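You operate a simulated robot arm through the tools that you are given. There is no shell and no other tool.

The job below is to be done with a simulated robot arm. You get a single attempt, and the scene is never put back.

## Task
Scoop two loads of pasta into the brown paper bag, fold and clip it, stow the scoop, shut the bin.
Fine: pasta scoop, back in its pot; red clip; spill nothing; other bags, clips, scoops and teal handles stay.

It is judged by the outcome, as a careful person would: the job done as asked, and still so three seconds after it is handed in. It fails if anything else is knocked over, pushed out of place, dropped, spilled or broken. Flat cloth is picked up by pressing the open fingertips on it (5 to 10 N) and closing them slowly along it; thin cloth reads only 2 to 8 mm in the jaws.

## Robot
A 6-joint arm with a two-finger gripper, fixed in place. Base frame: the origin is at the foot of the arm, x ahead of it, y to its left, z up. Readings come in mm, degrees, newtons and seconds.
Its first joint turns from -166.0 to 166.0 degrees. Payload 2.45 kg.
The tool frame sits at the grasp point between the pads (the TCP): z along the fingers, y along the line on which they close. The tips reach 20 mm beyond it. The gripper opens to 140 mm. The gripper's body begins 168 mm behind the TCP.
Orientation is that of the tool frame in the base frame, as a unit quaternion [x, y, z, w]. With the fingers straight down and closing along the base's y, the tool's x points along the base's -x, its y along +y and its z along -z.

## Interface
- The arm moves only by the tool apply_moves. Its argument "plan" is a list of rows, each a list of 6 numbers: the shift along the tool's x, y, z in mm, then the turn, a rotation vector about the tool's x, y, z in degrees. In form: [[dx, dy, dz, rx, ry, rz], ...]. A call has 1 to 20 rows; each row shifts and turns the commanded pose from where the row before left it, along the tool's axes as they then stand. "fingers" is the opening, from 0 (shut) to 1 (fully open), set as the call begins (left out, the last holds). Rows are played at 5 a second. More than 50 mm and 8.6 degrees between two rows, or a gripper value outside its range, and nothing of the call is played. A pose out of reach is approached as far as the arm can. The call stops where the force on the tool passes 60 N (or 10 N more than at its start, if that is more) or the arm is blocked; 0.2 s more then pass. Each finger travels about 45 mm/s and halts on what it meets, pressing with about 38 N; the grip force reading is that of the motor and also rises with nothing between the fingers. The clock runs only during rows and for 0.2 s after the last one: add rows that do not move to give the fingers time. The reply holds the time, the measured pose of the TCP, the force on the tool along the base axes, the opening and the grip force, in the units named above and with some noise, with the torque about the TCP (base axes, N m) and any sound that the robot's microphone picked up.
- Cameras (640 x 400 px; columns grow to the right, rows downward): "scene" is fixed at [50.4, 499, 1467.5]; the picture's right is [-0.21, -0.98, 0.00], its down [-0.45, 0.10, -0.89] and it looks along [0.87, -0.18, -0.46] (base axes); focal length 342 px, centre (320, 200). "wrist" rides on the gripper at [78, 11, -209] in the tool frame; the picture's right is [-0.14, 0.99, 0.00], its down [-0.92, -0.13, -0.37] and it looks along [-0.36, -0.05, 0.93] (tool axes); focal length 280 px, centre (320, 200). There is no depth. A picture from a camera that has moved, and an enlarged one, comes with that camera's place and axes in the base frame and with its lens.
- capture(camera): a new picture of that camera. No time passes.
- enlarge(camera, box): a new picture of the part [left, top, right, bottom] of that camera's present view, enlarged. No time passes.
- finish_job(): hands the job in; it is judged then, once.

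Nothing tells you positions but the pictures and the camera data. Unless the task says otherwise, let go and move clear before handing in.

The tools are called after "Emit:" as name(argument=value, ...) on one line, values as JSON. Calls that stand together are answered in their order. apply_moves: Moves the arm, as the interface text tells. Its arguments: {"type":"object","properties":{"plan":{"type":"array"},"fingers":{"type":"number"}},"required":["plan"]} The other tools are called the same way: capture (camera) takes a picture; enlarge (camera, box) takes an enlarged picture of a part of a camera's view; finish_job () hands the job in.

At the start:

```text
clock: 0.0
tool_pos: [822.2, 112.3, 1244.3]
tcp_rot: [0.0, 1.0, 0.0, 0.0]
contact_force: [-0.5, 0.0, 0.8]
moment: [-0.02, 0.02, -0.01]
grip_width: 140.0
finger_force: 0.1
```

scene: 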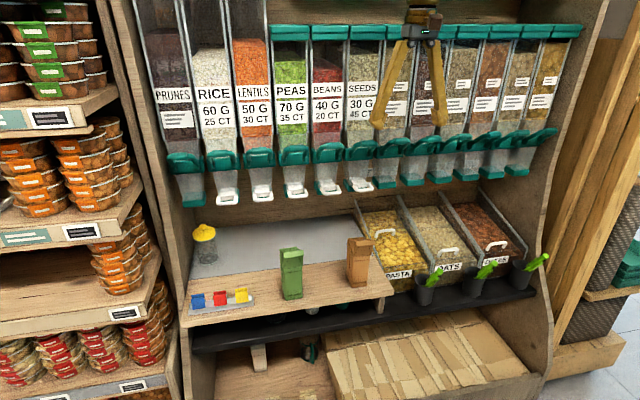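
wrist: 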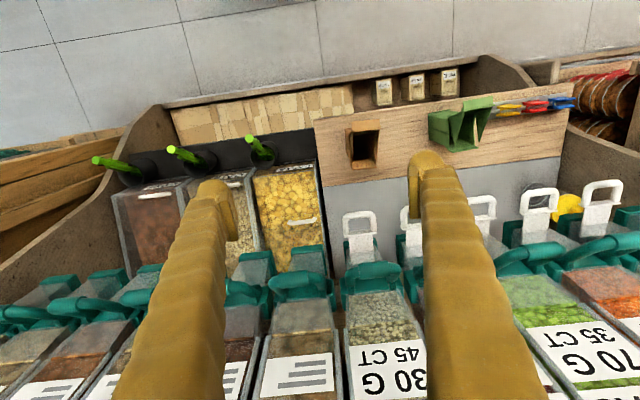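

I see a bulk-food stand with dispensers above, a wooden shelf with a brown and a green paper bag and three clips, and three open bins (pasta, oats, and a third) with scoops in pots in front. I'll look closer before moving.

Emit:
enlarge(camera="scene", box=[340, 180, 560, 320])

Emit:
enlarge(camera="scene", box=[170, 210, 400, 354])

Emit:
enlarge(camera="wrist", box=[80, 60, 340, 280])

Emit:
enlarge(camera="wrist", box=[310, 60, 640, 260])

```text
2.86 times, centred on (450, 250) of scene
camera zoom: at [50.4, 499.0, 1467.5], right [-0.21, -0.98, 0.0], down [-0.45, 0.1, -0.89], along [0.87, -0.18, -0.46], focal length 976 px, centre (-51, 57)
```

zoom: 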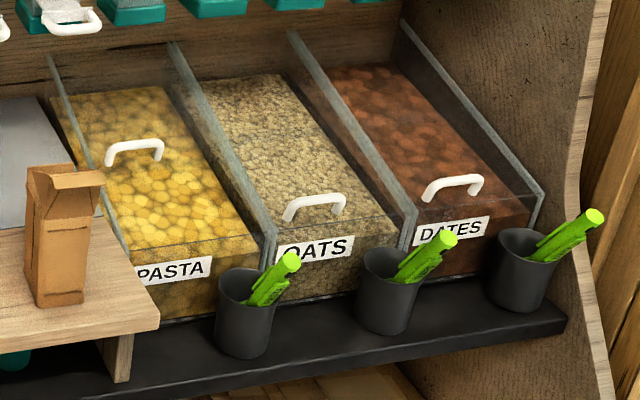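

```text
2.78 times, centred on (285, 282) of scene
camera zoom: at [50.4, 499.0, 1467.5], right [-0.21, -0.98, 0.0], down [-0.45, 0.1, -0.89], along [0.87, -0.18, -0.46], focal length 949 px, centre (417, -28)
```

zoom: 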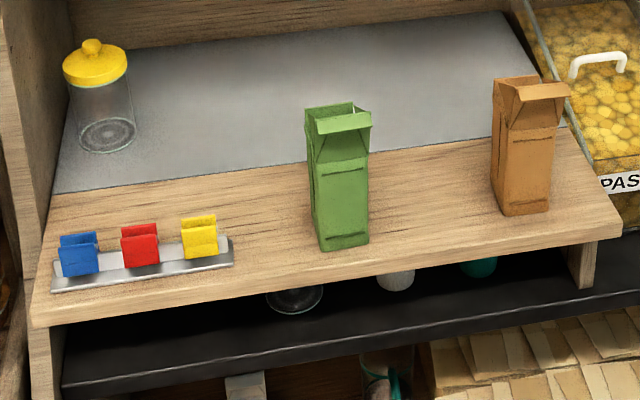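

```text
1.82 times, centred on (210, 170) of wrist
camera zoom: at [742.8, 123.9, 1453.8], right [0.14, 0.99, 0.0], down [0.92, -0.13, 0.37], along [0.36, -0.05, -0.93], focal length 510 px, centre (520, 254)
```

zoom: 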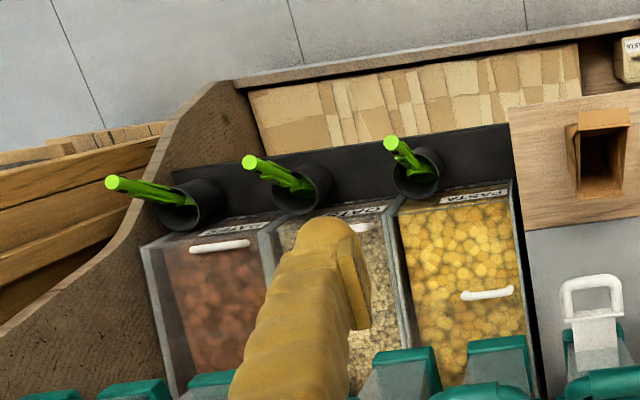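

```text
1.94 times, centred on (475, 160) of wrist
camera zoom: at [742.8, 123.9, 1453.8], right [0.14, 0.99, 0.0], down [0.92, -0.13, 0.37], along [0.36, -0.05, -0.93], focal length 544 px, centre (19, 278)
```

zoom: 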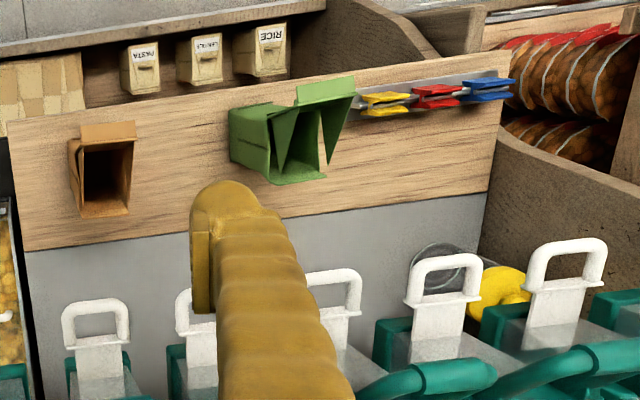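

The pasta lid handle is at about (1073, 28, 756), roughly 125 mm further back than the oats and dates handles, so that lid may already be slid open. The pasta scoop handle ends near (831, -66, 751), the brown bag mouth is near (871, 202, 872), and the red clip is near (852, 627, 750). I'll move the wrist camera in for a closer look.

Emit:
apply_moves(plan=[[5, -10, 43, 0, 0, 0], [5, -10, 43, 0, 0, 0], [5, -10, 43, 0, 0, 0], [5, -10, 43, 0, 0, 0], [5, -10, 43, 0, 0, 0], [5, -10, 43, 0, 0, 0], [5, -10, 43, 0, 0, 0], [5, -10, 43, 0, 0, 0], [0, 0, 0, 0, -8, 0], [0, 0, 0, 0, -8, 0], [0, 0, 0, 0, -8, 0], [0, 0, 0, 0, -6, 0]], fingers=0.5)

Emit:
capture(camera="wrist")

Emit:
capture(camera="scene")

```text
clock: 2.6
tool_pos: [782.7, 32.3, 901.9]
tcp_rot: [0.0, 0.966, 0.0, 0.259]
contact_force: [0.1, 1.1, -0.9]
moment: [0.02, -0.02, -0.02]
grip_width: 70.1
finger_force: 0.1
```

```text
taken
camera wrist: at [608.6, 43.6, 1043.2], right [0.12, 0.99, 0.07], down [0.61, -0.13, 0.78], along [0.78, -0.05, -0.62], focal length 280 px, centre (320, 200)
```

wrist: 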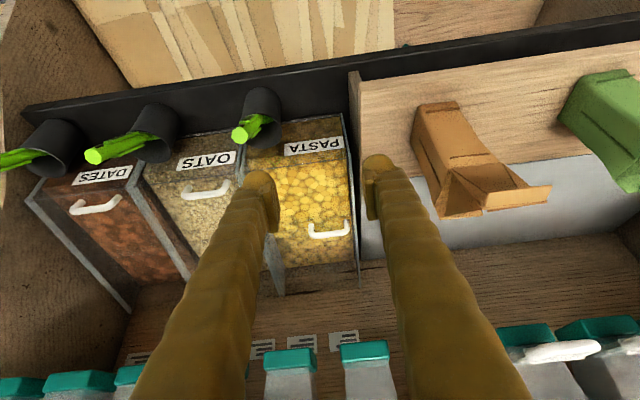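

```text
taken
```

scene: 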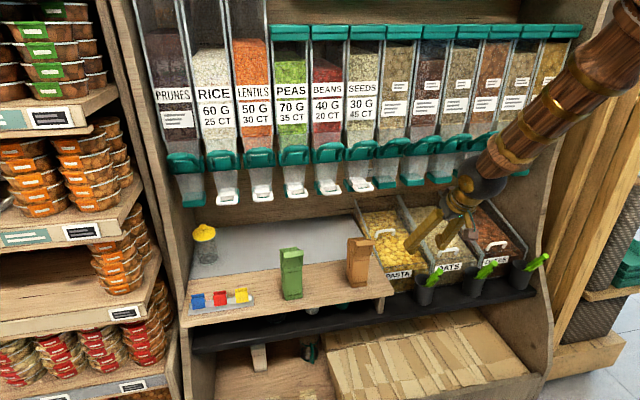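

The wrist view is upside-down but clear, so I'll enlarge the bin, scoop and bag.

Emit:
enlarge(camera="wrist", box=[200, 70, 380, 290])

Emit:
enlarge(camera="wrist", box=[60, 80, 290, 300])

Emit:
enlarge(camera="wrist", box=[380, 60, 640, 240])

Emit:
enlarge(camera="scene", box=[340, 190, 480, 310])

Emit:
enlarge(camera="scene", box=[180, 270, 270, 330])

```text
1.82 times, centred on (290, 180) of wrist
camera zoom: at [608.6, 43.6, 1043.2], right [0.12, 0.99, 0.07], down [0.61, -0.13, 0.78], along [0.78, -0.05, -0.62], focal length 510 px, centre (374, 236)
```

zoom: 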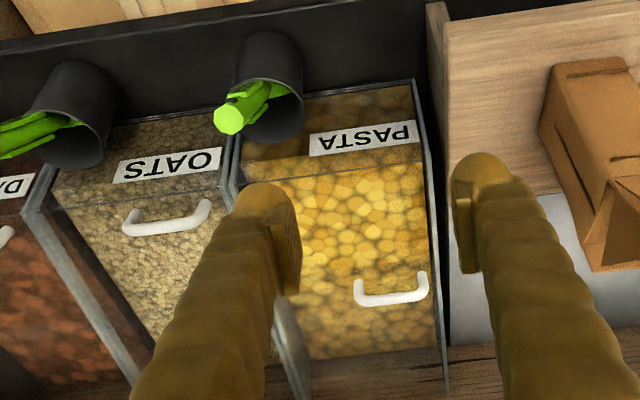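

```text
1.82 times, centred on (175, 190) of wrist
camera zoom: at [608.6, 43.6, 1043.2], right [0.12, 0.99, 0.07], down [0.61, -0.13, 0.78], along [0.78, -0.05, -0.62], focal length 510 px, centre (584, 218)
```

zoom: 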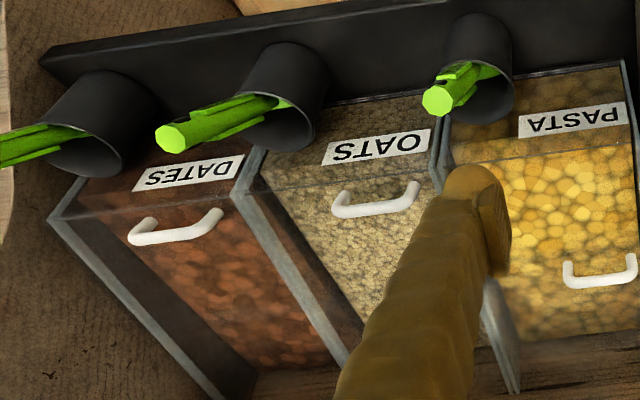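

```text
2.22 times, centred on (510, 150) of wrist
camera zoom: at [608.6, 43.6, 1043.2], right [0.12, 0.99, 0.07], down [0.61, -0.13, 0.78], along [0.78, -0.05, -0.62], focal length 623 px, centre (-102, 311)
```

zoom: 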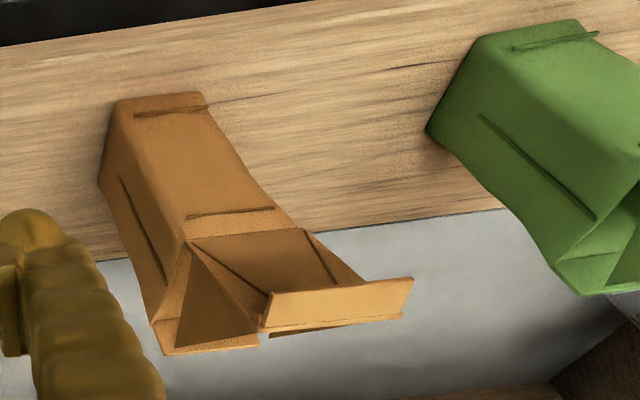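

```text
3.33 times, centred on (410, 250) of scene
camera zoom: at [50.4, 499.0, 1467.5], right [-0.21, -0.98, 0.0], down [-0.45, 0.1, -0.89], along [0.87, -0.18, -0.46], focal length 1139 px, centre (20, 33)
```

zoom: 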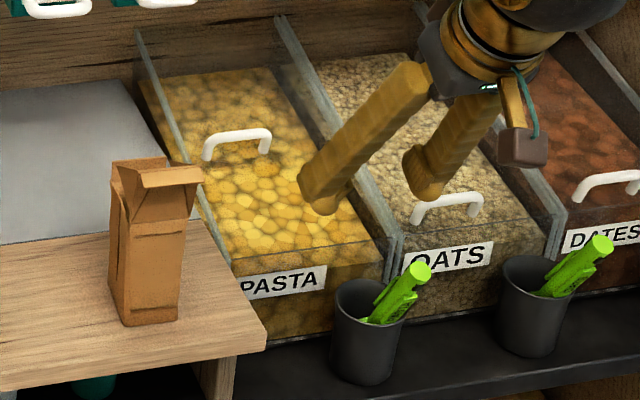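

```text
6.67 times, centred on (225, 300) of scene
camera zoom: at [50.4, 499.0, 1467.5], right [-0.21, -0.98, 0.0], down [-0.45, 0.1, -0.89], along [0.87, -0.18, -0.46], focal length 2278 px, centre (953, -467)
```

zoom: 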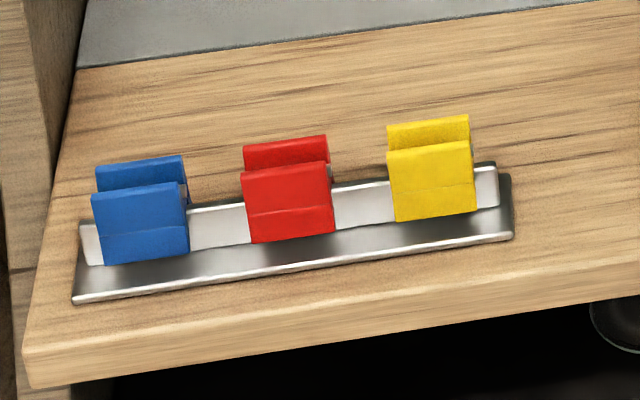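

The lid is a clear sliding panel, and the pasta one is about 125 mm open at the front. I'll go above the pot for a view down into it to see the scoop's shape.

Emit:
apply_moves(plan=[[0, 0, 0, 0, 8, 0], [0, 0, 0, 0, 8, 0], [0, 0, 0, 0, 8, 0], [0, 0, 0, 0, 6, 0], [-19, -39, 0, 0, 0, 0], [-19, -39, 0, 0, 0, 0], [0, 0, 25, 0, 0, 0], [0, 0, 25, 0, 0, 0]], fingers=1.0)

Emit:
capture(camera="wrist")

Emit:
enlarge(camera="wrist", box=[230, 120, 410, 240])

```text
clock: 4.4
tool_pos: [819.9, -43.9, 851.2]
tcp_rot: [0.0, 1.0, 0.0, -0.001]
contact_force: [-0.3, 0.1, 0.6]
moment: [0.0, 0.04, -0.03]
grip_width: 139.9
finger_force: 0.0
```

```text
taken
camera wrist: at [740.5, -32.7, 1059.4], right [0.14, 0.99, 0.0], down [0.92, -0.13, 0.37], along [0.37, -0.05, -0.93], focal length 280 px, centre (320, 200)
```

wrist: 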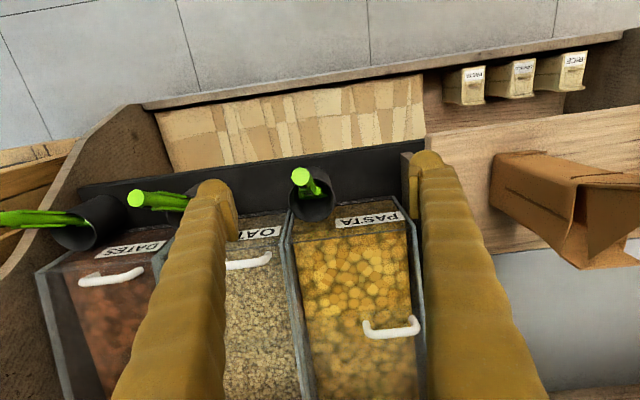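

```text
3.33 times, centred on (320, 180) of wrist
camera zoom: at [740.5, -32.7, 1059.4], right [0.14, 0.99, 0.0], down [0.92, -0.13, 0.37], along [0.37, -0.05, -0.93], focal length 935 px, centre (320, 267)
```

zoom: 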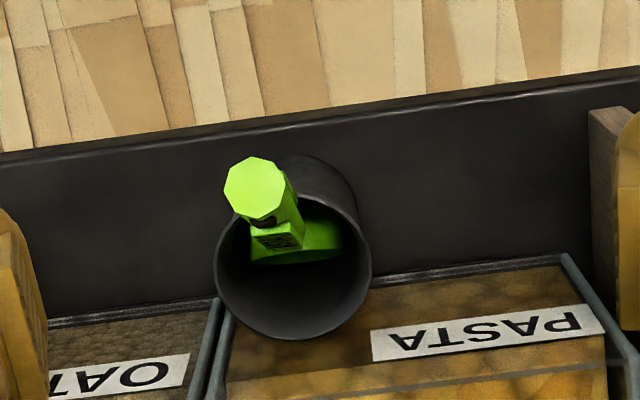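

Emit:
enlarge(camera="wrist", box=[280, 155, 345, 230])

Emit:
enlarge(camera="scene", box=[400, 250, 560, 310])

Emit:
enlarge(camera="scene", box=[405, 255, 455, 310])

Emit:
enlarge(camera="wrist", box=[0, 170, 220, 260])

```text
5.33 times, centred on (312, 192) of wrist
camera zoom: at [740.5, -32.7, 1059.4], right [0.14, 0.99, 0.0], down [0.92, -0.13, 0.37], along [0.37, -0.05, -0.93], focal length 1495 px, centre (360, 240)
```

zoom: 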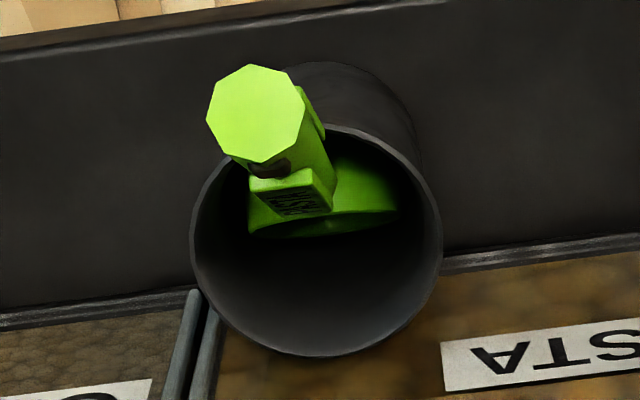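

```text
4.00 times, centred on (480, 280) of scene
camera zoom: at [50.4, 499.0, 1467.5], right [-0.21, -0.98, 0.0], down [-0.45, 0.1, -0.89], along [0.87, -0.18, -0.46], focal length 1367 px, centre (-320, -120)
```

zoom: 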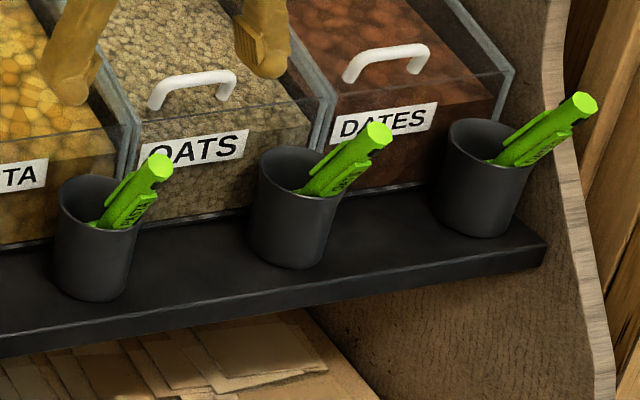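

```text
7.27 times, centred on (430, 282) of scene
camera zoom: at [50.4, 499.0, 1467.5], right [-0.21, -0.98, 0.0], down [-0.45, 0.1, -0.89], along [0.87, -0.18, -0.46], focal length 2485 px, centre (-480, -400)
```

zoom: 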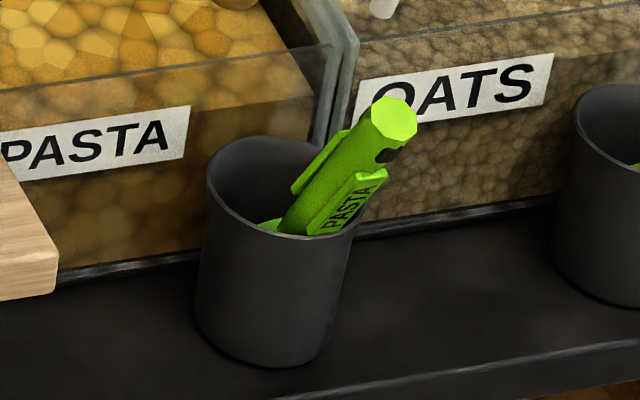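

```text
2.91 times, centred on (110, 215) of wrist
camera zoom: at [740.5, -32.7, 1059.4], right [0.14, 0.99, 0.0], down [0.92, -0.13, 0.37], along [0.37, -0.05, -0.93], focal length 816 px, centre (931, 156)
```

zoom: 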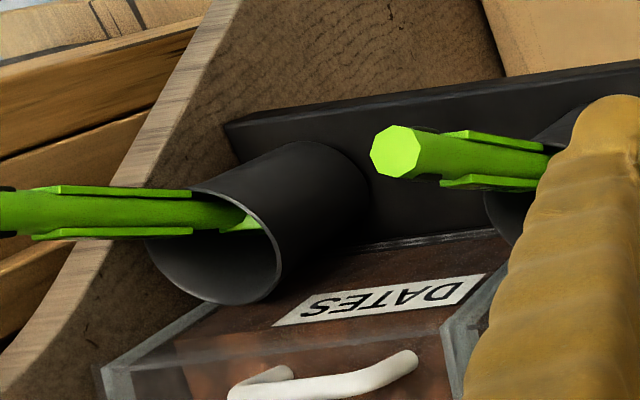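

The scoop is a half-round bowl on an octagonal handle with two labelled flat grip pads facing fore and aft. It leans about 25–30° toward the robot. I'll go round to the -y side with the gripper turned 90° for a side view, to measure the lean and pad position.

Emit:
apply_moves(plan=[[-3, -39, 0, 0, 0, 0], [-3, -39, 0, 0, 0, 0], [-4, -38, 0, 0, 0, 0], [0, 0, 0, 0, 0, -8.2], [0, 0, 0, 0, 0, -8.2], [0, 0, 0, 0, 0, -8.2], [0, 0, 0, 0, 0, -8.2], [0, 0, 0, 0, 0, -8.2], [0, 0, 0, 0, 0, -8.2], [0, 0, 0, 0, 0, -8.2], [0, 0, 0, 0, 0, -8.2], [0, 0, 0, 0, 0, -8.2], [0, 0, 0, 0, 0, -8.2], [0, 0, 0, 0, 0, -8], [0, 0, 50, 0, 0, 0], [0, 0, 0, 0, -8, 0], [0, 0, 0, 0, -8, 0], [0, 0, 0, 0, -8, 0], [0, 0, 0, 0, -8, 0]], fingers=1.0)

Emit:
capture(camera="wrist")

Emit:
capture(camera="scene")

Emit:
enlarge(camera="wrist", box=[230, 120, 410, 240])

```text
clock: 8.4
tool_pos: [830.5, -161.1, 803.4]
tcp_rot: [-0.679, 0.68, 0.195, 0.196]
contact_force: [0.0, 1.0, 0.2]
moment: [-0.05, -0.01, 0.0]
grip_width: 140.0
finger_force: 0.0
```

```text
taken
camera wrist: at [818.0, -337.6, 937.0], right [-0.99, 0.12, 0.07], down [0.13, 0.58, 0.8], along [0.05, 0.8, -0.59], focal length 280 px, centre (320, 200)
```

wrist: 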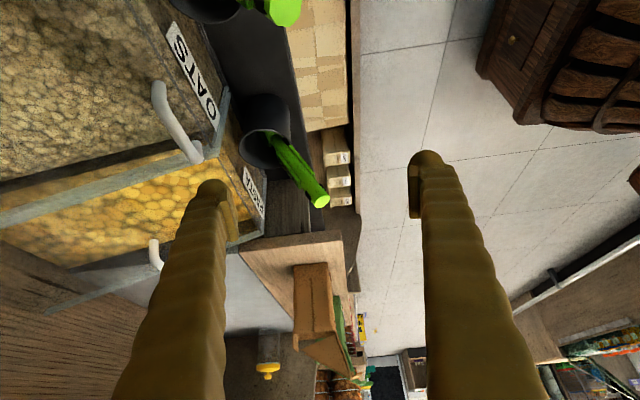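

```text
taken
```

scene: 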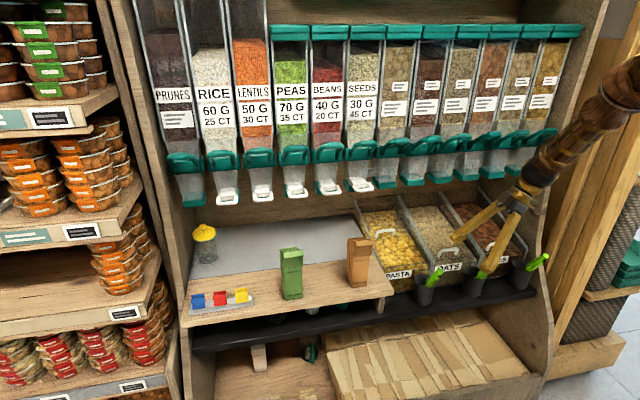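

```text
3.33 times, centred on (320, 180) of wrist
camera zoom: at [818.0, -337.6, 937.0], right [-0.99, 0.12, 0.07], down [0.13, 0.58, 0.8], along [0.05, 0.8, -0.59], focal length 935 px, centre (320, 267)
```

zoom: 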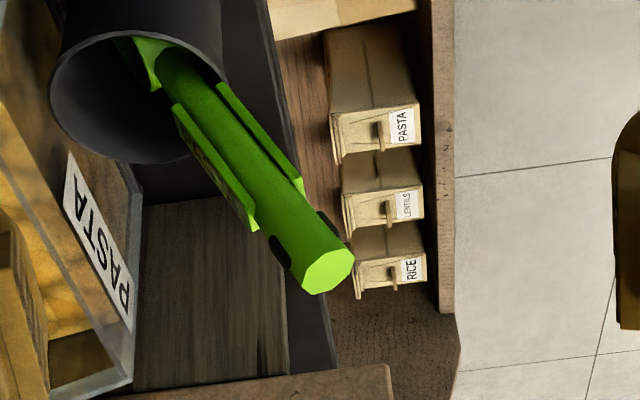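

From the side view I get the cap end at about (832, -68, 740). The handle axis points (0.45, -0.07, -0.89), with pads 38–100 mm below the cap facing fore-aft. Next I'll line the tool up with the handle axis, stand off above the cap, and check.

Emit:
apply_moves(plan=[[0, 0, 0, 0, 8, 0], [0, 0, 0, 0, 8, 0], [0, 0, 0, 0, 8, 0], [0, 0, 0, 0, 8, 0], [-32, 9, 0, 0, 0, 0], [-32, 9, 0, 0, 0, 0], [-33, 9, 0, 0, 0, 0], [0, 0, 0, 6.7, 0, 0], [0, 0, 0, 6.7, 0, 0], [0, 0, 0, 6.7, 0, 0], [0, 0, 0, 6.7, 0, 0], [0, 0, 0, 0, 4.2, 0], [0, 0, 0, 0, 0, 0]], fingers=0.43)

Emit:
capture(camera="wrist")

Emit:
enlarge(camera="wrist", box=[260, 120, 440, 240])

Emit:
enlarge(camera="scene", box=[370, 170, 530, 310])

```text
clock: 11.2
tool_pos: [801.5, -64.7, 799.4]
tcp_rot: [-0.687, 0.693, -0.164, 0.143]
contact_force: [-0.4, 0.0, -0.9]
moment: [0.01, 0.02, 0.0]
grip_width: 60.0
finger_force: 0.1
out of reach, approached as far as the arm can: row 11, 12
```

```text
taken
camera wrist: at [699.4, -135.7, 986.1], right [-0.89, 0.14, -0.42], down [-0.03, 0.93, 0.36], along [0.45, 0.34, -0.83], focal length 280 px, centre (320, 200)
```

wrist: 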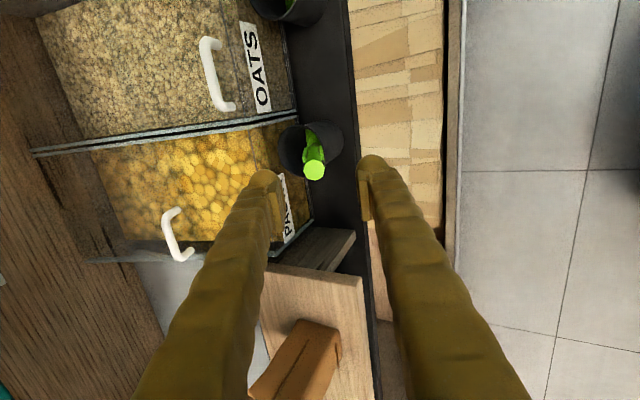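

```text
3.33 times, centred on (350, 180) of wrist
camera zoom: at [699.4, -135.7, 986.1], right [-0.89, 0.14, -0.42], down [-0.03, 0.93, 0.36], along [0.45, 0.34, -0.83], focal length 935 px, centre (220, 267)
```

zoom: 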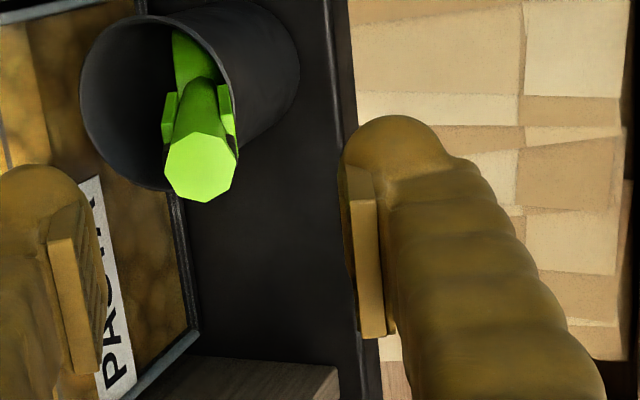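

```text
2.86 times, centred on (450, 240) of scene
camera zoom: at [50.4, 499.0, 1467.5], right [-0.21, -0.98, 0.0], down [-0.45, 0.1, -0.89], along [0.87, -0.18, -0.46], focal length 976 px, centre (-51, 86)
```

zoom: 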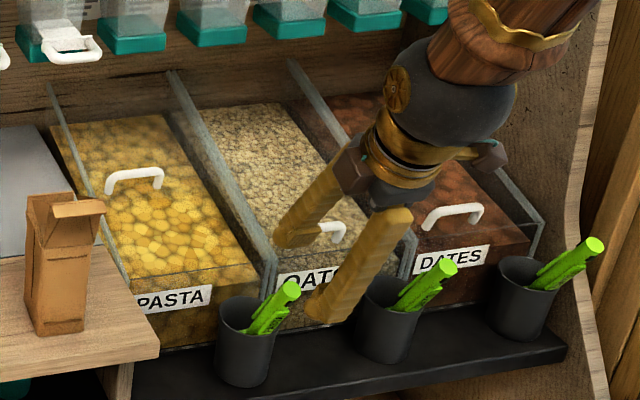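

Alignment is close, but the last few degrees of tilt were reported out of reach. I'm still standing off from the cap, so I'll test whether pitching further is possible in this wrist configuration.

Emit:
apply_moves(plan=[[0, 0, -20, 5, 0, 0], [0, 0, 0, 5, 0, 0], [0, 0, 0, 5, 0, 0], [0, 0, 0, 5, 0, 0], [0, 0, 0, 0, 0, 0]])

```text
clock: 12.4
tool_pos: [794.5, -66.3, 809.7]
tcp_rot: [-0.651, 0.655, -0.282, 0.261]
contact_force: [0.2, -0.1, -0.6]
moment: [0.04, 0.02, 0.02]
grip_width: 60.4
finger_force: 0.1
out of reach, approached as far as the arm can: row 1
```

It works beyond the singular band, since the tool is nearly aligned with the forearm at about 27°. I'll approach the grasp tilt from this side.

Emit:
apply_moves(plan=[[0, 0, 0, -6, 0, 0], [0, 0, 0, -6, 0, 0], [0, 0, 0, -6, 0, 0], [0, 0, 0, 0, 0, 0]])

Emit:
capture(camera="wrist")

Emit:
enlarge(camera="wrist", box=[260, 120, 440, 240])

```text
clock: 13.4
tool_pos: [794.2, -71.3, 809.6]
tcp_rot: [-0.681, 0.688, -0.191, 0.161]
contact_force: [0.1, -0.6, 0.1]
moment: [-0.01, -0.01, -0.01]
grip_width: 60.1
finger_force: 0.2
out of reach, approached as far as the arm can: row 3
```

```text
taken
camera wrist: at [682.1, -138.9, 990.3], right [-0.87, 0.14, -0.48], down [-0.05, 0.94, 0.35], along [0.5, 0.32, -0.8], focal length 280 px, centre (320, 200)
```

wrist: 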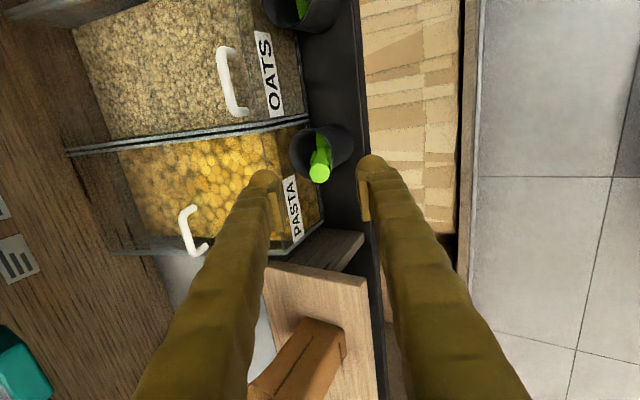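

```text
3.33 times, centred on (350, 180) of wrist
camera zoom: at [682.1, -138.9, 990.3], right [-0.87, 0.14, -0.48], down [-0.05, 0.94, 0.35], along [0.5, 0.32, -0.8], focal length 935 px, centre (220, 267)
```

zoom: 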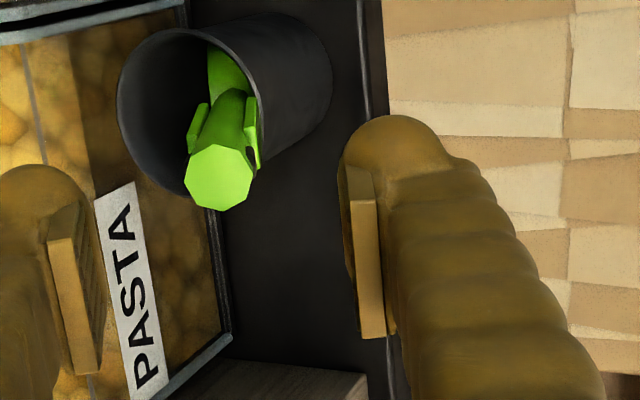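

The cap sits centred between the fingers and on the tool axis. I'll advance partway and check.

Emit:
apply_moves(plan=[[-0.7, 0.4, 20, 0, 0, 0], [-0.7, 0.4, 20, 0, 0, 0], [-0.7, 0.4, 20, 0, 0, 0], [-0.7, 0.3, 20, 0, 0, 0], [0, 0, 0, 0, 0, 0]])

Emit:
capture(camera="wrist")

Emit:
enlarge(camera="scene", box=[390, 220, 480, 310])

```text
clock: 14.6
tool_pos: [824.5, -71.5, 748.8]
tcp_rot: [-0.684, 0.69, -0.176, 0.155]
contact_force: [0.9, -0.9, -0.1]
moment: [-0.04, 0.0, 0.0]
grip_width: 60.3
finger_force: 0.0
out of reach, approached as far as the arm can: row 1
```

```text
taken
camera wrist: at [717.7, -143.3, 932.5], right [-0.88, 0.14, -0.45], down [-0.04, 0.93, 0.36], along [0.47, 0.34, -0.81], focal length 280 px, centre (320, 200)
```

wrist: 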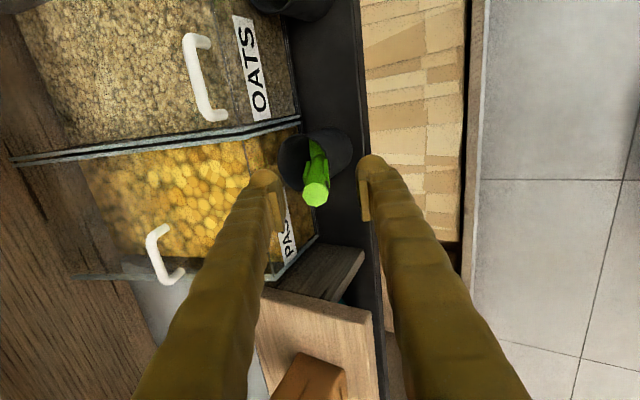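

```text
4.44 times, centred on (435, 265) of scene
camera zoom: at [50.4, 499.0, 1467.5], right [-0.21, -0.98, 0.0], down [-0.45, 0.1, -0.89], along [0.87, -0.18, -0.46], focal length 1519 px, centre (-191, -89)
```

zoom: 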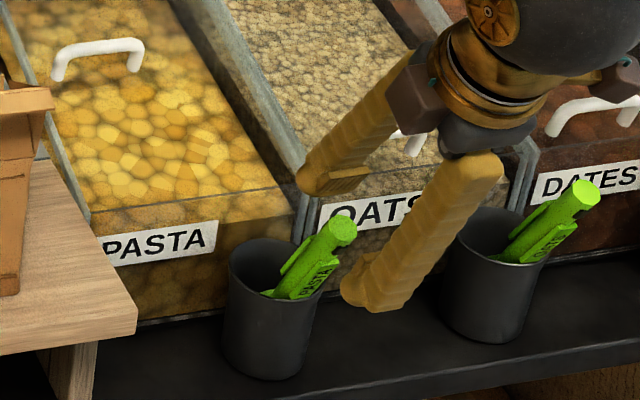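

Emit:
apply_moves(plan=[[-0.3, -0.7, 16.5, 0, 0, 0], [-0.3, -0.7, 16.5, 0, 0, 0], [-0.3, -0.7, 16.5, 0, 0, 0], [-0.1, -0.4, 16.5, 0, 0, 0], [0, 0, 0, 0, 0, 0]])

Emit:
capture(camera="wrist")

Emit:
enlarge(camera="wrist", box=[230, 110, 410, 260])

Emit:
enlarge(camera="scene", box=[390, 220, 480, 310])

```text
clock: 15.8
tool_pos: [857.5, -71.6, 692.0]
tcp_rot: [-0.685, 0.69, -0.176, 0.154]
contact_force: [0.6, 0.9, -0.1]
moment: [0.02, -0.02, 0.02]
grip_width: 60.2
finger_force: 0.1
```

```text
taken
camera wrist: at [750.2, -143.4, 875.1], right [-0.88, 0.14, -0.45], down [-0.04, 0.93, 0.36], along [0.47, 0.34, -0.81], focal length 280 px, centre (320, 200)
```

wrist: 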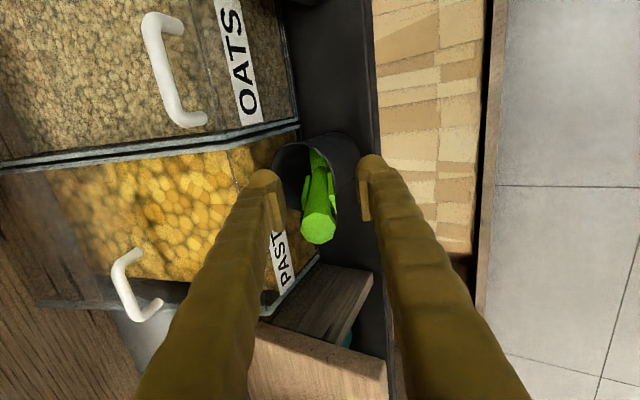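

```text
2.67 times, centred on (320, 185) of wrist
camera zoom: at [750.2, -143.4, 875.1], right [-0.88, 0.14, -0.45], down [-0.04, 0.93, 0.36], along [0.47, 0.34, -0.81], focal length 748 px, centre (320, 240)
```

zoom: 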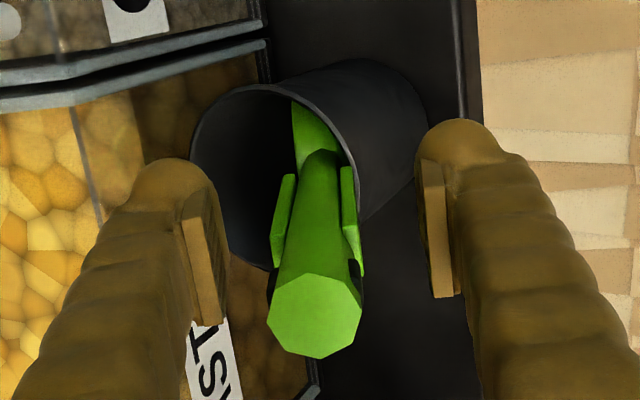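

```text
4.44 times, centred on (435, 265) of scene
camera zoom: at [50.4, 499.0, 1467.5], right [-0.21, -0.98, 0.0], down [-0.45, 0.1, -0.89], along [0.87, -0.18, -0.46], focal length 1519 px, centre (-191, -89)
```

zoom: 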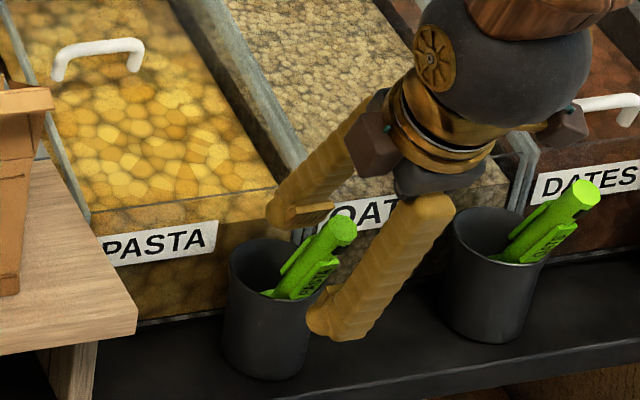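

The pads lie centred between the fingers, so I'll close on them.

Emit:
apply_moves(plan=[[0, 0, 0, 0, 0, 0], [0, 0, 0, 0, 0, 0], [0, 0, 0, 0, 0, 0], [0, 0, 0, 0, 0, 0], [0, 0, 0, 0, 0, 0]], fingers=0.0)

Emit:
enlarge(camera="wrist", box=[230, 110, 410, 260])

Emit:
enlarge(camera="scene", box=[390, 220, 480, 310])

```text
clock: 17.0
tool_pos: [857.1, -71.8, 692.1]
tcp_rot: [-0.684, 0.691, -0.176, 0.156]
contact_force: [8.8, -0.1, 1.3]
moment: [-0.02, -0.14, -0.03]
grip_width: 19.8
finger_force: 38.5
```

```text
2.67 times, centred on (320, 185) of wrist
camera zoom: at [750.3, -143.4, 875.4], right [-0.88, 0.14, -0.46], down [-0.04, 0.93, 0.36], along [0.47, 0.34, -0.81], focal length 748 px, centre (320, 240)
```

zoom: 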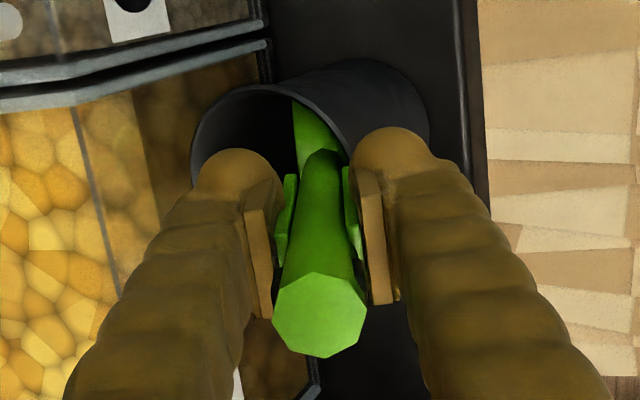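

```text
4.44 times, centred on (435, 265) of scene
camera zoom: at [50.4, 499.0, 1467.5], right [-0.21, -0.98, 0.0], down [-0.45, 0.1, -0.89], along [0.87, -0.18, -0.46], focal length 1519 px, centre (-191, -89)
```

zoom: 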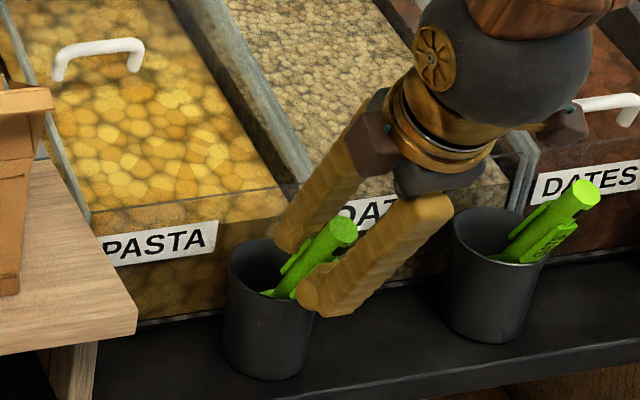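

The scoop is gripped at 19.8 mm, with a light side load against the pot rim. I'll ease toward the bin slightly and pull it out along its own axis.

Emit:
apply_moves(plan=[[0, -1, -3, 0, 0, 0], [0, -1, -6, 0, 0, 0], [0, 0, -8, 0, 0, 0], [0, 0, -8, 0, 0, 0], [0, 0, 0, 0, 0, 0]])

Emit:
enlarge(camera="scene", box=[390, 220, 480, 310])

Emit:
enlarge(camera="wrist", box=[230, 110, 410, 260])

```text
clock: 18.2
tool_pos: [846.4, -71.3, 715.0]
tcp_rot: [-0.685, 0.69, -0.175, 0.155]
contact_force: [4.7, -0.8, 0.0]
moment: [-0.2, -0.45, -0.14]
grip_width: 19.7
finger_force: 38.2
```

```text
4.44 times, centred on (435, 265) of scene
camera zoom: at [50.4, 499.0, 1467.5], right [-0.21, -0.98, 0.0], down [-0.45, 0.1, -0.89], along [0.87, -0.18, -0.46], focal length 1519 px, centre (-191, -89)
```

zoom: 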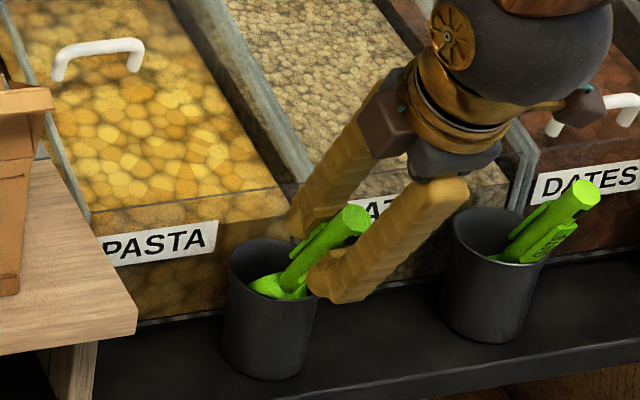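

```text
2.67 times, centred on (320, 185) of wrist
camera zoom: at [739.8, -142.5, 898.1], right [-0.88, 0.14, -0.45], down [-0.04, 0.93, 0.36], along [0.47, 0.34, -0.81], focal length 748 px, centre (320, 240)
```

zoom: 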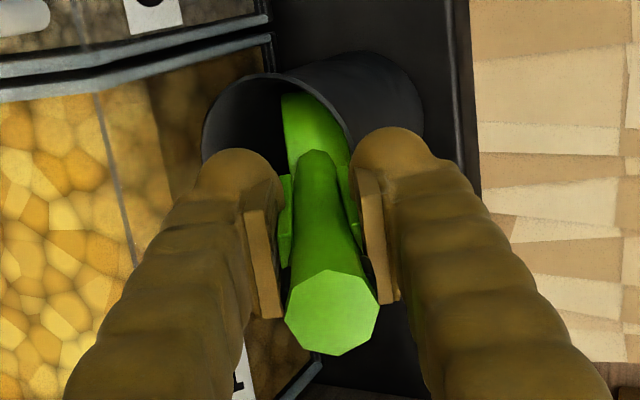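

The bowl is pressing on the near rim, so I'll shift a little more toward the bin while lifting.

Emit:
apply_moves(plan=[[0, -2, 0, 0, 0, 0], [0, -2, -4, 0, 0, 0], [0, -1, -6, 0, 0, 0], [0, 0, 0, 0, 0, 0]])

Emit:
enlarge(camera="wrist", box=[230, 110, 410, 260])

```text
clock: 19.2
tool_pos: [846.2, -71.5, 726.3]
tcp_rot: [-0.685, 0.69, -0.176, 0.155]
contact_force: [-0.4, 0.1, -0.2]
moment: [0.02, -0.02, -0.02]
grip_width: 19.8
finger_force: 37.5
```

```text
2.67 times, centred on (320, 185) of wrist
camera zoom: at [740.4, -142.9, 909.1], right [-0.88, 0.14, -0.45], down [-0.04, 0.93, 0.36], along [0.47, 0.34, -0.81], focal length 748 px, centre (320, 240)
```

zoom: 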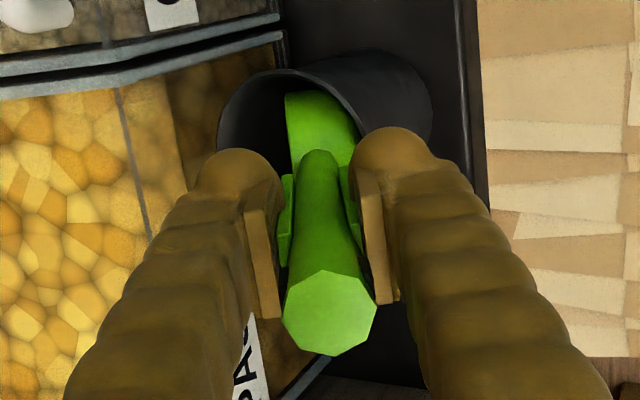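

Free of contact now. I'll lift out the rest of the way, biased slightly toward vertical.

Emit:
apply_moves(plan=[[0, -2.5, -10, 0, 0, 0], [0, -2.5, -10, 0, 0, 0], [0, -3, -12, 0, 0, 0], [0, -3, -12, 0, 0, 0], [0, -3, -14, 0, 0, 0], [0, -3, -14, 0, 0, 0], [0, -3, -14, 0, 0, 0], [0, 0, -14, 0, 0, 0], [0, 0, -14, 0, 0, 0], [0, 0, 0, 0, 0, 0]])

Emit:
capture(camera="wrist")

Emit:
enlarge(camera="scene", box=[370, 190, 490, 310])

Emit:
enlarge(camera="wrist", box=[230, 90, 410, 260])

```text
clock: 21.4
tool_pos: [820.2, -67.1, 810.2]
tcp_rot: [-0.685, 0.69, -0.174, 0.156]
contact_force: [-0.1, 0.0, -0.4]
moment: [0.03, 0.0, -0.05]
grip_width: 19.8
finger_force: 37.8
out of reach, approached as far as the arm can: row 5, 6, 7
```

```text
taken
camera wrist: at [712.8, -139.1, 993.0], right [-0.88, 0.14, -0.46], down [-0.04, 0.93, 0.36], along [0.47, 0.34, -0.81], focal length 280 px, centre (320, 200)
```

wrist: 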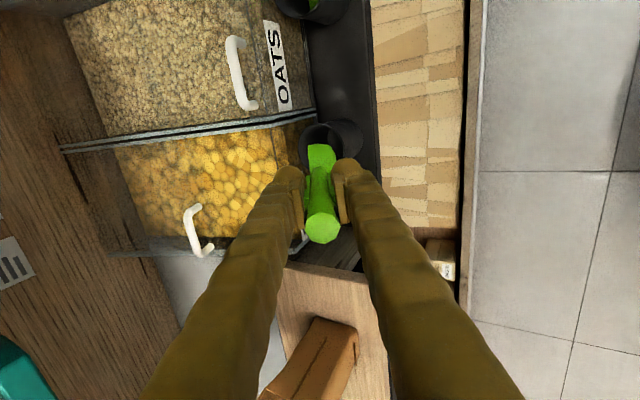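

```text
3.33 times, centred on (430, 250) of scene
camera zoom: at [50.4, 499.0, 1467.5], right [-0.21, -0.98, 0.0], down [-0.45, 0.1, -0.89], along [0.87, -0.18, -0.46], focal length 1139 px, centre (-47, 33)
```

zoom: 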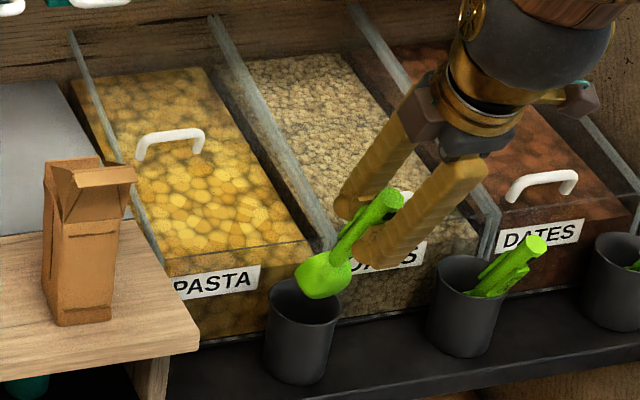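

```text
2.35 times, centred on (320, 175) of wrist
camera zoom: at [712.8, -139.1, 993.0], right [-0.88, 0.14, -0.46], down [-0.04, 0.93, 0.36], along [0.47, 0.34, -0.81], focal length 660 px, centre (320, 259)
```

zoom: 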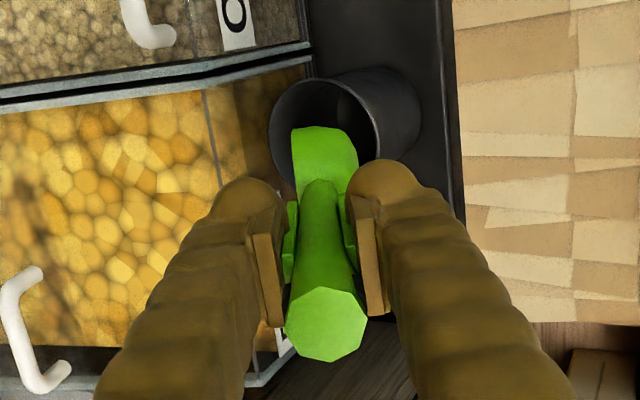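

The scoop is out cleanly, with its round back toward the robot and opening toward the bin. I'll measure the bin's edges now.

Emit:
enlarge(camera="wrist", box=[90, 100, 330, 280])

Emit:
enlarge(camera="scene", box=[350, 190, 450, 290])

```text
2.22 times, centred on (210, 190) of wrist
camera zoom: at [712.8, -139.1, 993.0], right [-0.88, 0.14, -0.46], down [-0.04, 0.93, 0.36], along [0.47, 0.34, -0.81], focal length 623 px, centre (564, 222)
```

zoom: 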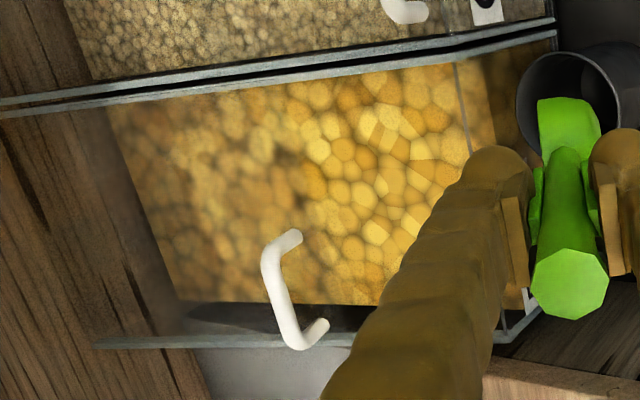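

```text
4.00 times, centred on (400, 240) of scene
camera zoom: at [50.4, 499.0, 1467.5], right [-0.21, -0.98, 0.0], down [-0.45, 0.1, -0.89], along [0.87, -0.18, -0.46], focal length 1367 px, centre (0, 40)
```

zoom: 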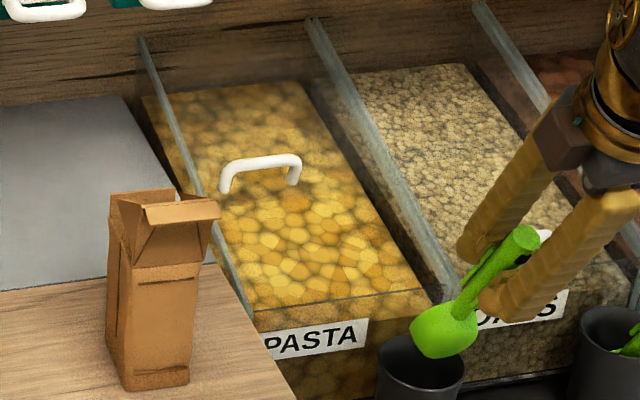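

I take the bin's front panel top to be at about x = 941, z = 697, with the lid edge near x = 1055 and the bin spanning y ≈ -105 to 70. I'll tilt the scoop to 45° and hover it over the open strip of pasta.

Emit:
apply_moves(plan=[[0, 0, 0, 6, 0, 0], [0, 0, 0, 6, 0, 0], [0, 0, 0, 6, 0, 0], [0, -21, -21, 0, 0, 0], [-16, -14, 18.7, 0, 0, 0], [-16, -14, 18.7, 0, 0, 0], [-15, -14, 18.7, 0, 0, 0], [0, 0, 0, 0, 0, 0]])

Emit:
capture(camera="wrist")

Emit:
enlarge(camera="scene", box=[340, 150, 480, 290])

```text
clock: 23.2
tool_pos: [902.8, 15.8, 848.1]
tcp_rot: [-0.649, 0.661, -0.291, 0.238]
contact_force: [0.5, -0.1, -0.9]
moment: [-0.02, 0.03, 0.03]
grip_width: 19.7
finger_force: 37.9
out of reach, approached as far as the arm can: row 1, 2, 3
```

```text
taken
camera wrist: at [746.5, -45.3, 994.7], right [-0.71, 0.12, -0.7], down [-0.12, 0.95, 0.29], along [0.7, 0.29, -0.65], focal length 280 px, centre (320, 200)
```

wrist: 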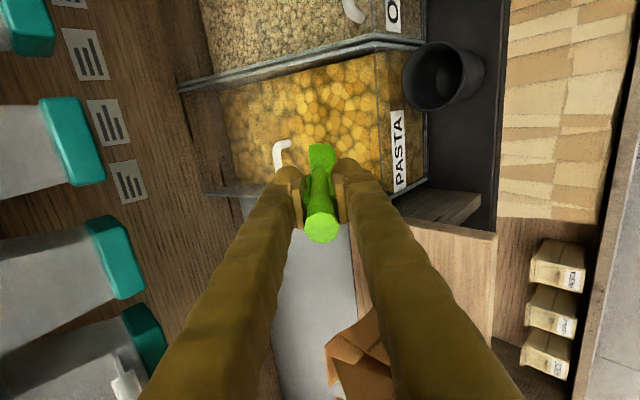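

```text
2.86 times, centred on (410, 220) of scene
camera zoom: at [50.4, 499.0, 1467.5], right [-0.21, -0.98, 0.0], down [-0.45, 0.1, -0.89], along [0.87, -0.18, -0.46], focal length 976 px, centre (63, 143)
```

zoom: 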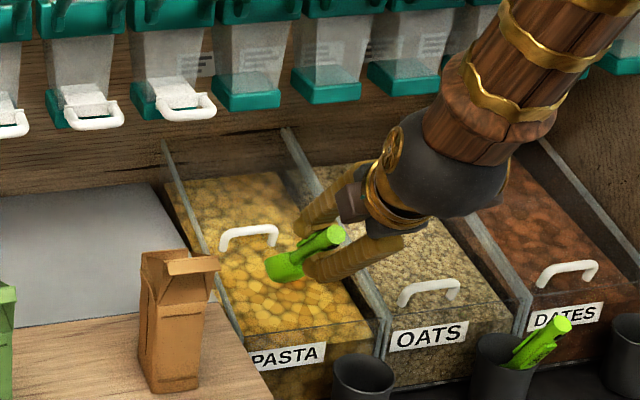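

The scoop drifted to y ≈ 16 with a slight roll because of the rows near the singularity. I'll correct to y = -20 and square up the orientation.

Emit:
apply_moves(plan=[[17.6, 11.1, 3, 0, 0, 0], [17.6, 11.1, 3, 0, 0, 0], [0, 0, 0, 1.0, -4.3, 0.74], [0, 0, 0, 0, 0, 0]])

Emit:
capture(camera="wrist")

Emit:
enlarge(camera="scene", box=[350, 180, 450, 280])

Emit:
enlarge(camera="wrist", box=[200, 30, 440, 210])

```text
clock: 24.2
tool_pos: [890.5, -20.6, 830.5]
tcp_rot: [-0.648, 0.663, -0.293, 0.235]
contact_force: [-0.1, -0.3, -0.4]
moment: [0.01, 0.02, 0.02]
grip_width: 19.8
finger_force: 38.1
out of reach, approached as far as the arm can: row 3
```

```text
taken
camera wrist: at [732.5, -80.2, 977.9], right [-0.71, 0.12, -0.7], down [-0.12, 0.95, 0.29], along [0.7, 0.29, -0.66], focal length 280 px, centre (320, 200)
```

wrist: 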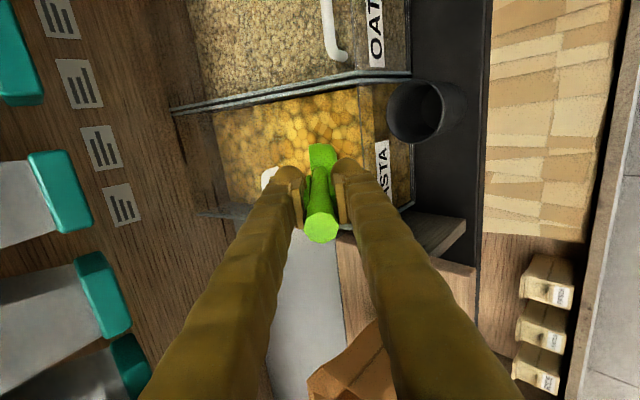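

```text
4.00 times, centred on (400, 230) of scene
camera zoom: at [50.4, 499.0, 1467.5], right [-0.21, -0.98, 0.0], down [-0.45, 0.1, -0.89], along [0.87, -0.18, -0.46], focal length 1367 px, centre (0, 80)
```

zoom: 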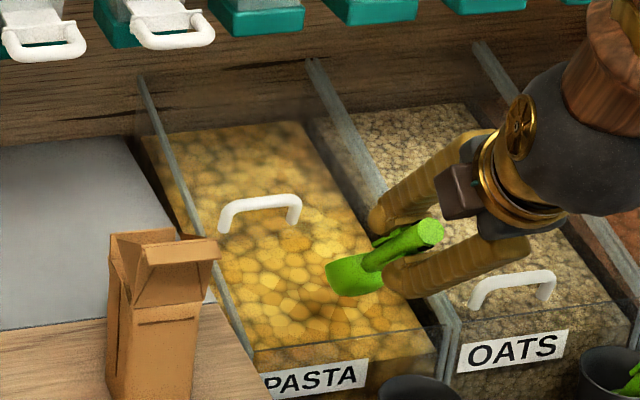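

```text
2.22 times, centred on (320, 120) of wrist
camera zoom: at [732.5, -80.2, 977.9], right [-0.71, 0.12, -0.7], down [-0.12, 0.95, 0.29], along [0.7, 0.29, -0.66], focal length 623 px, centre (320, 378)
```

zoom: 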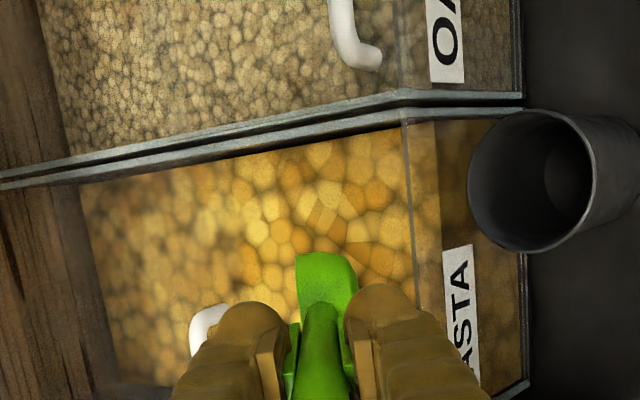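

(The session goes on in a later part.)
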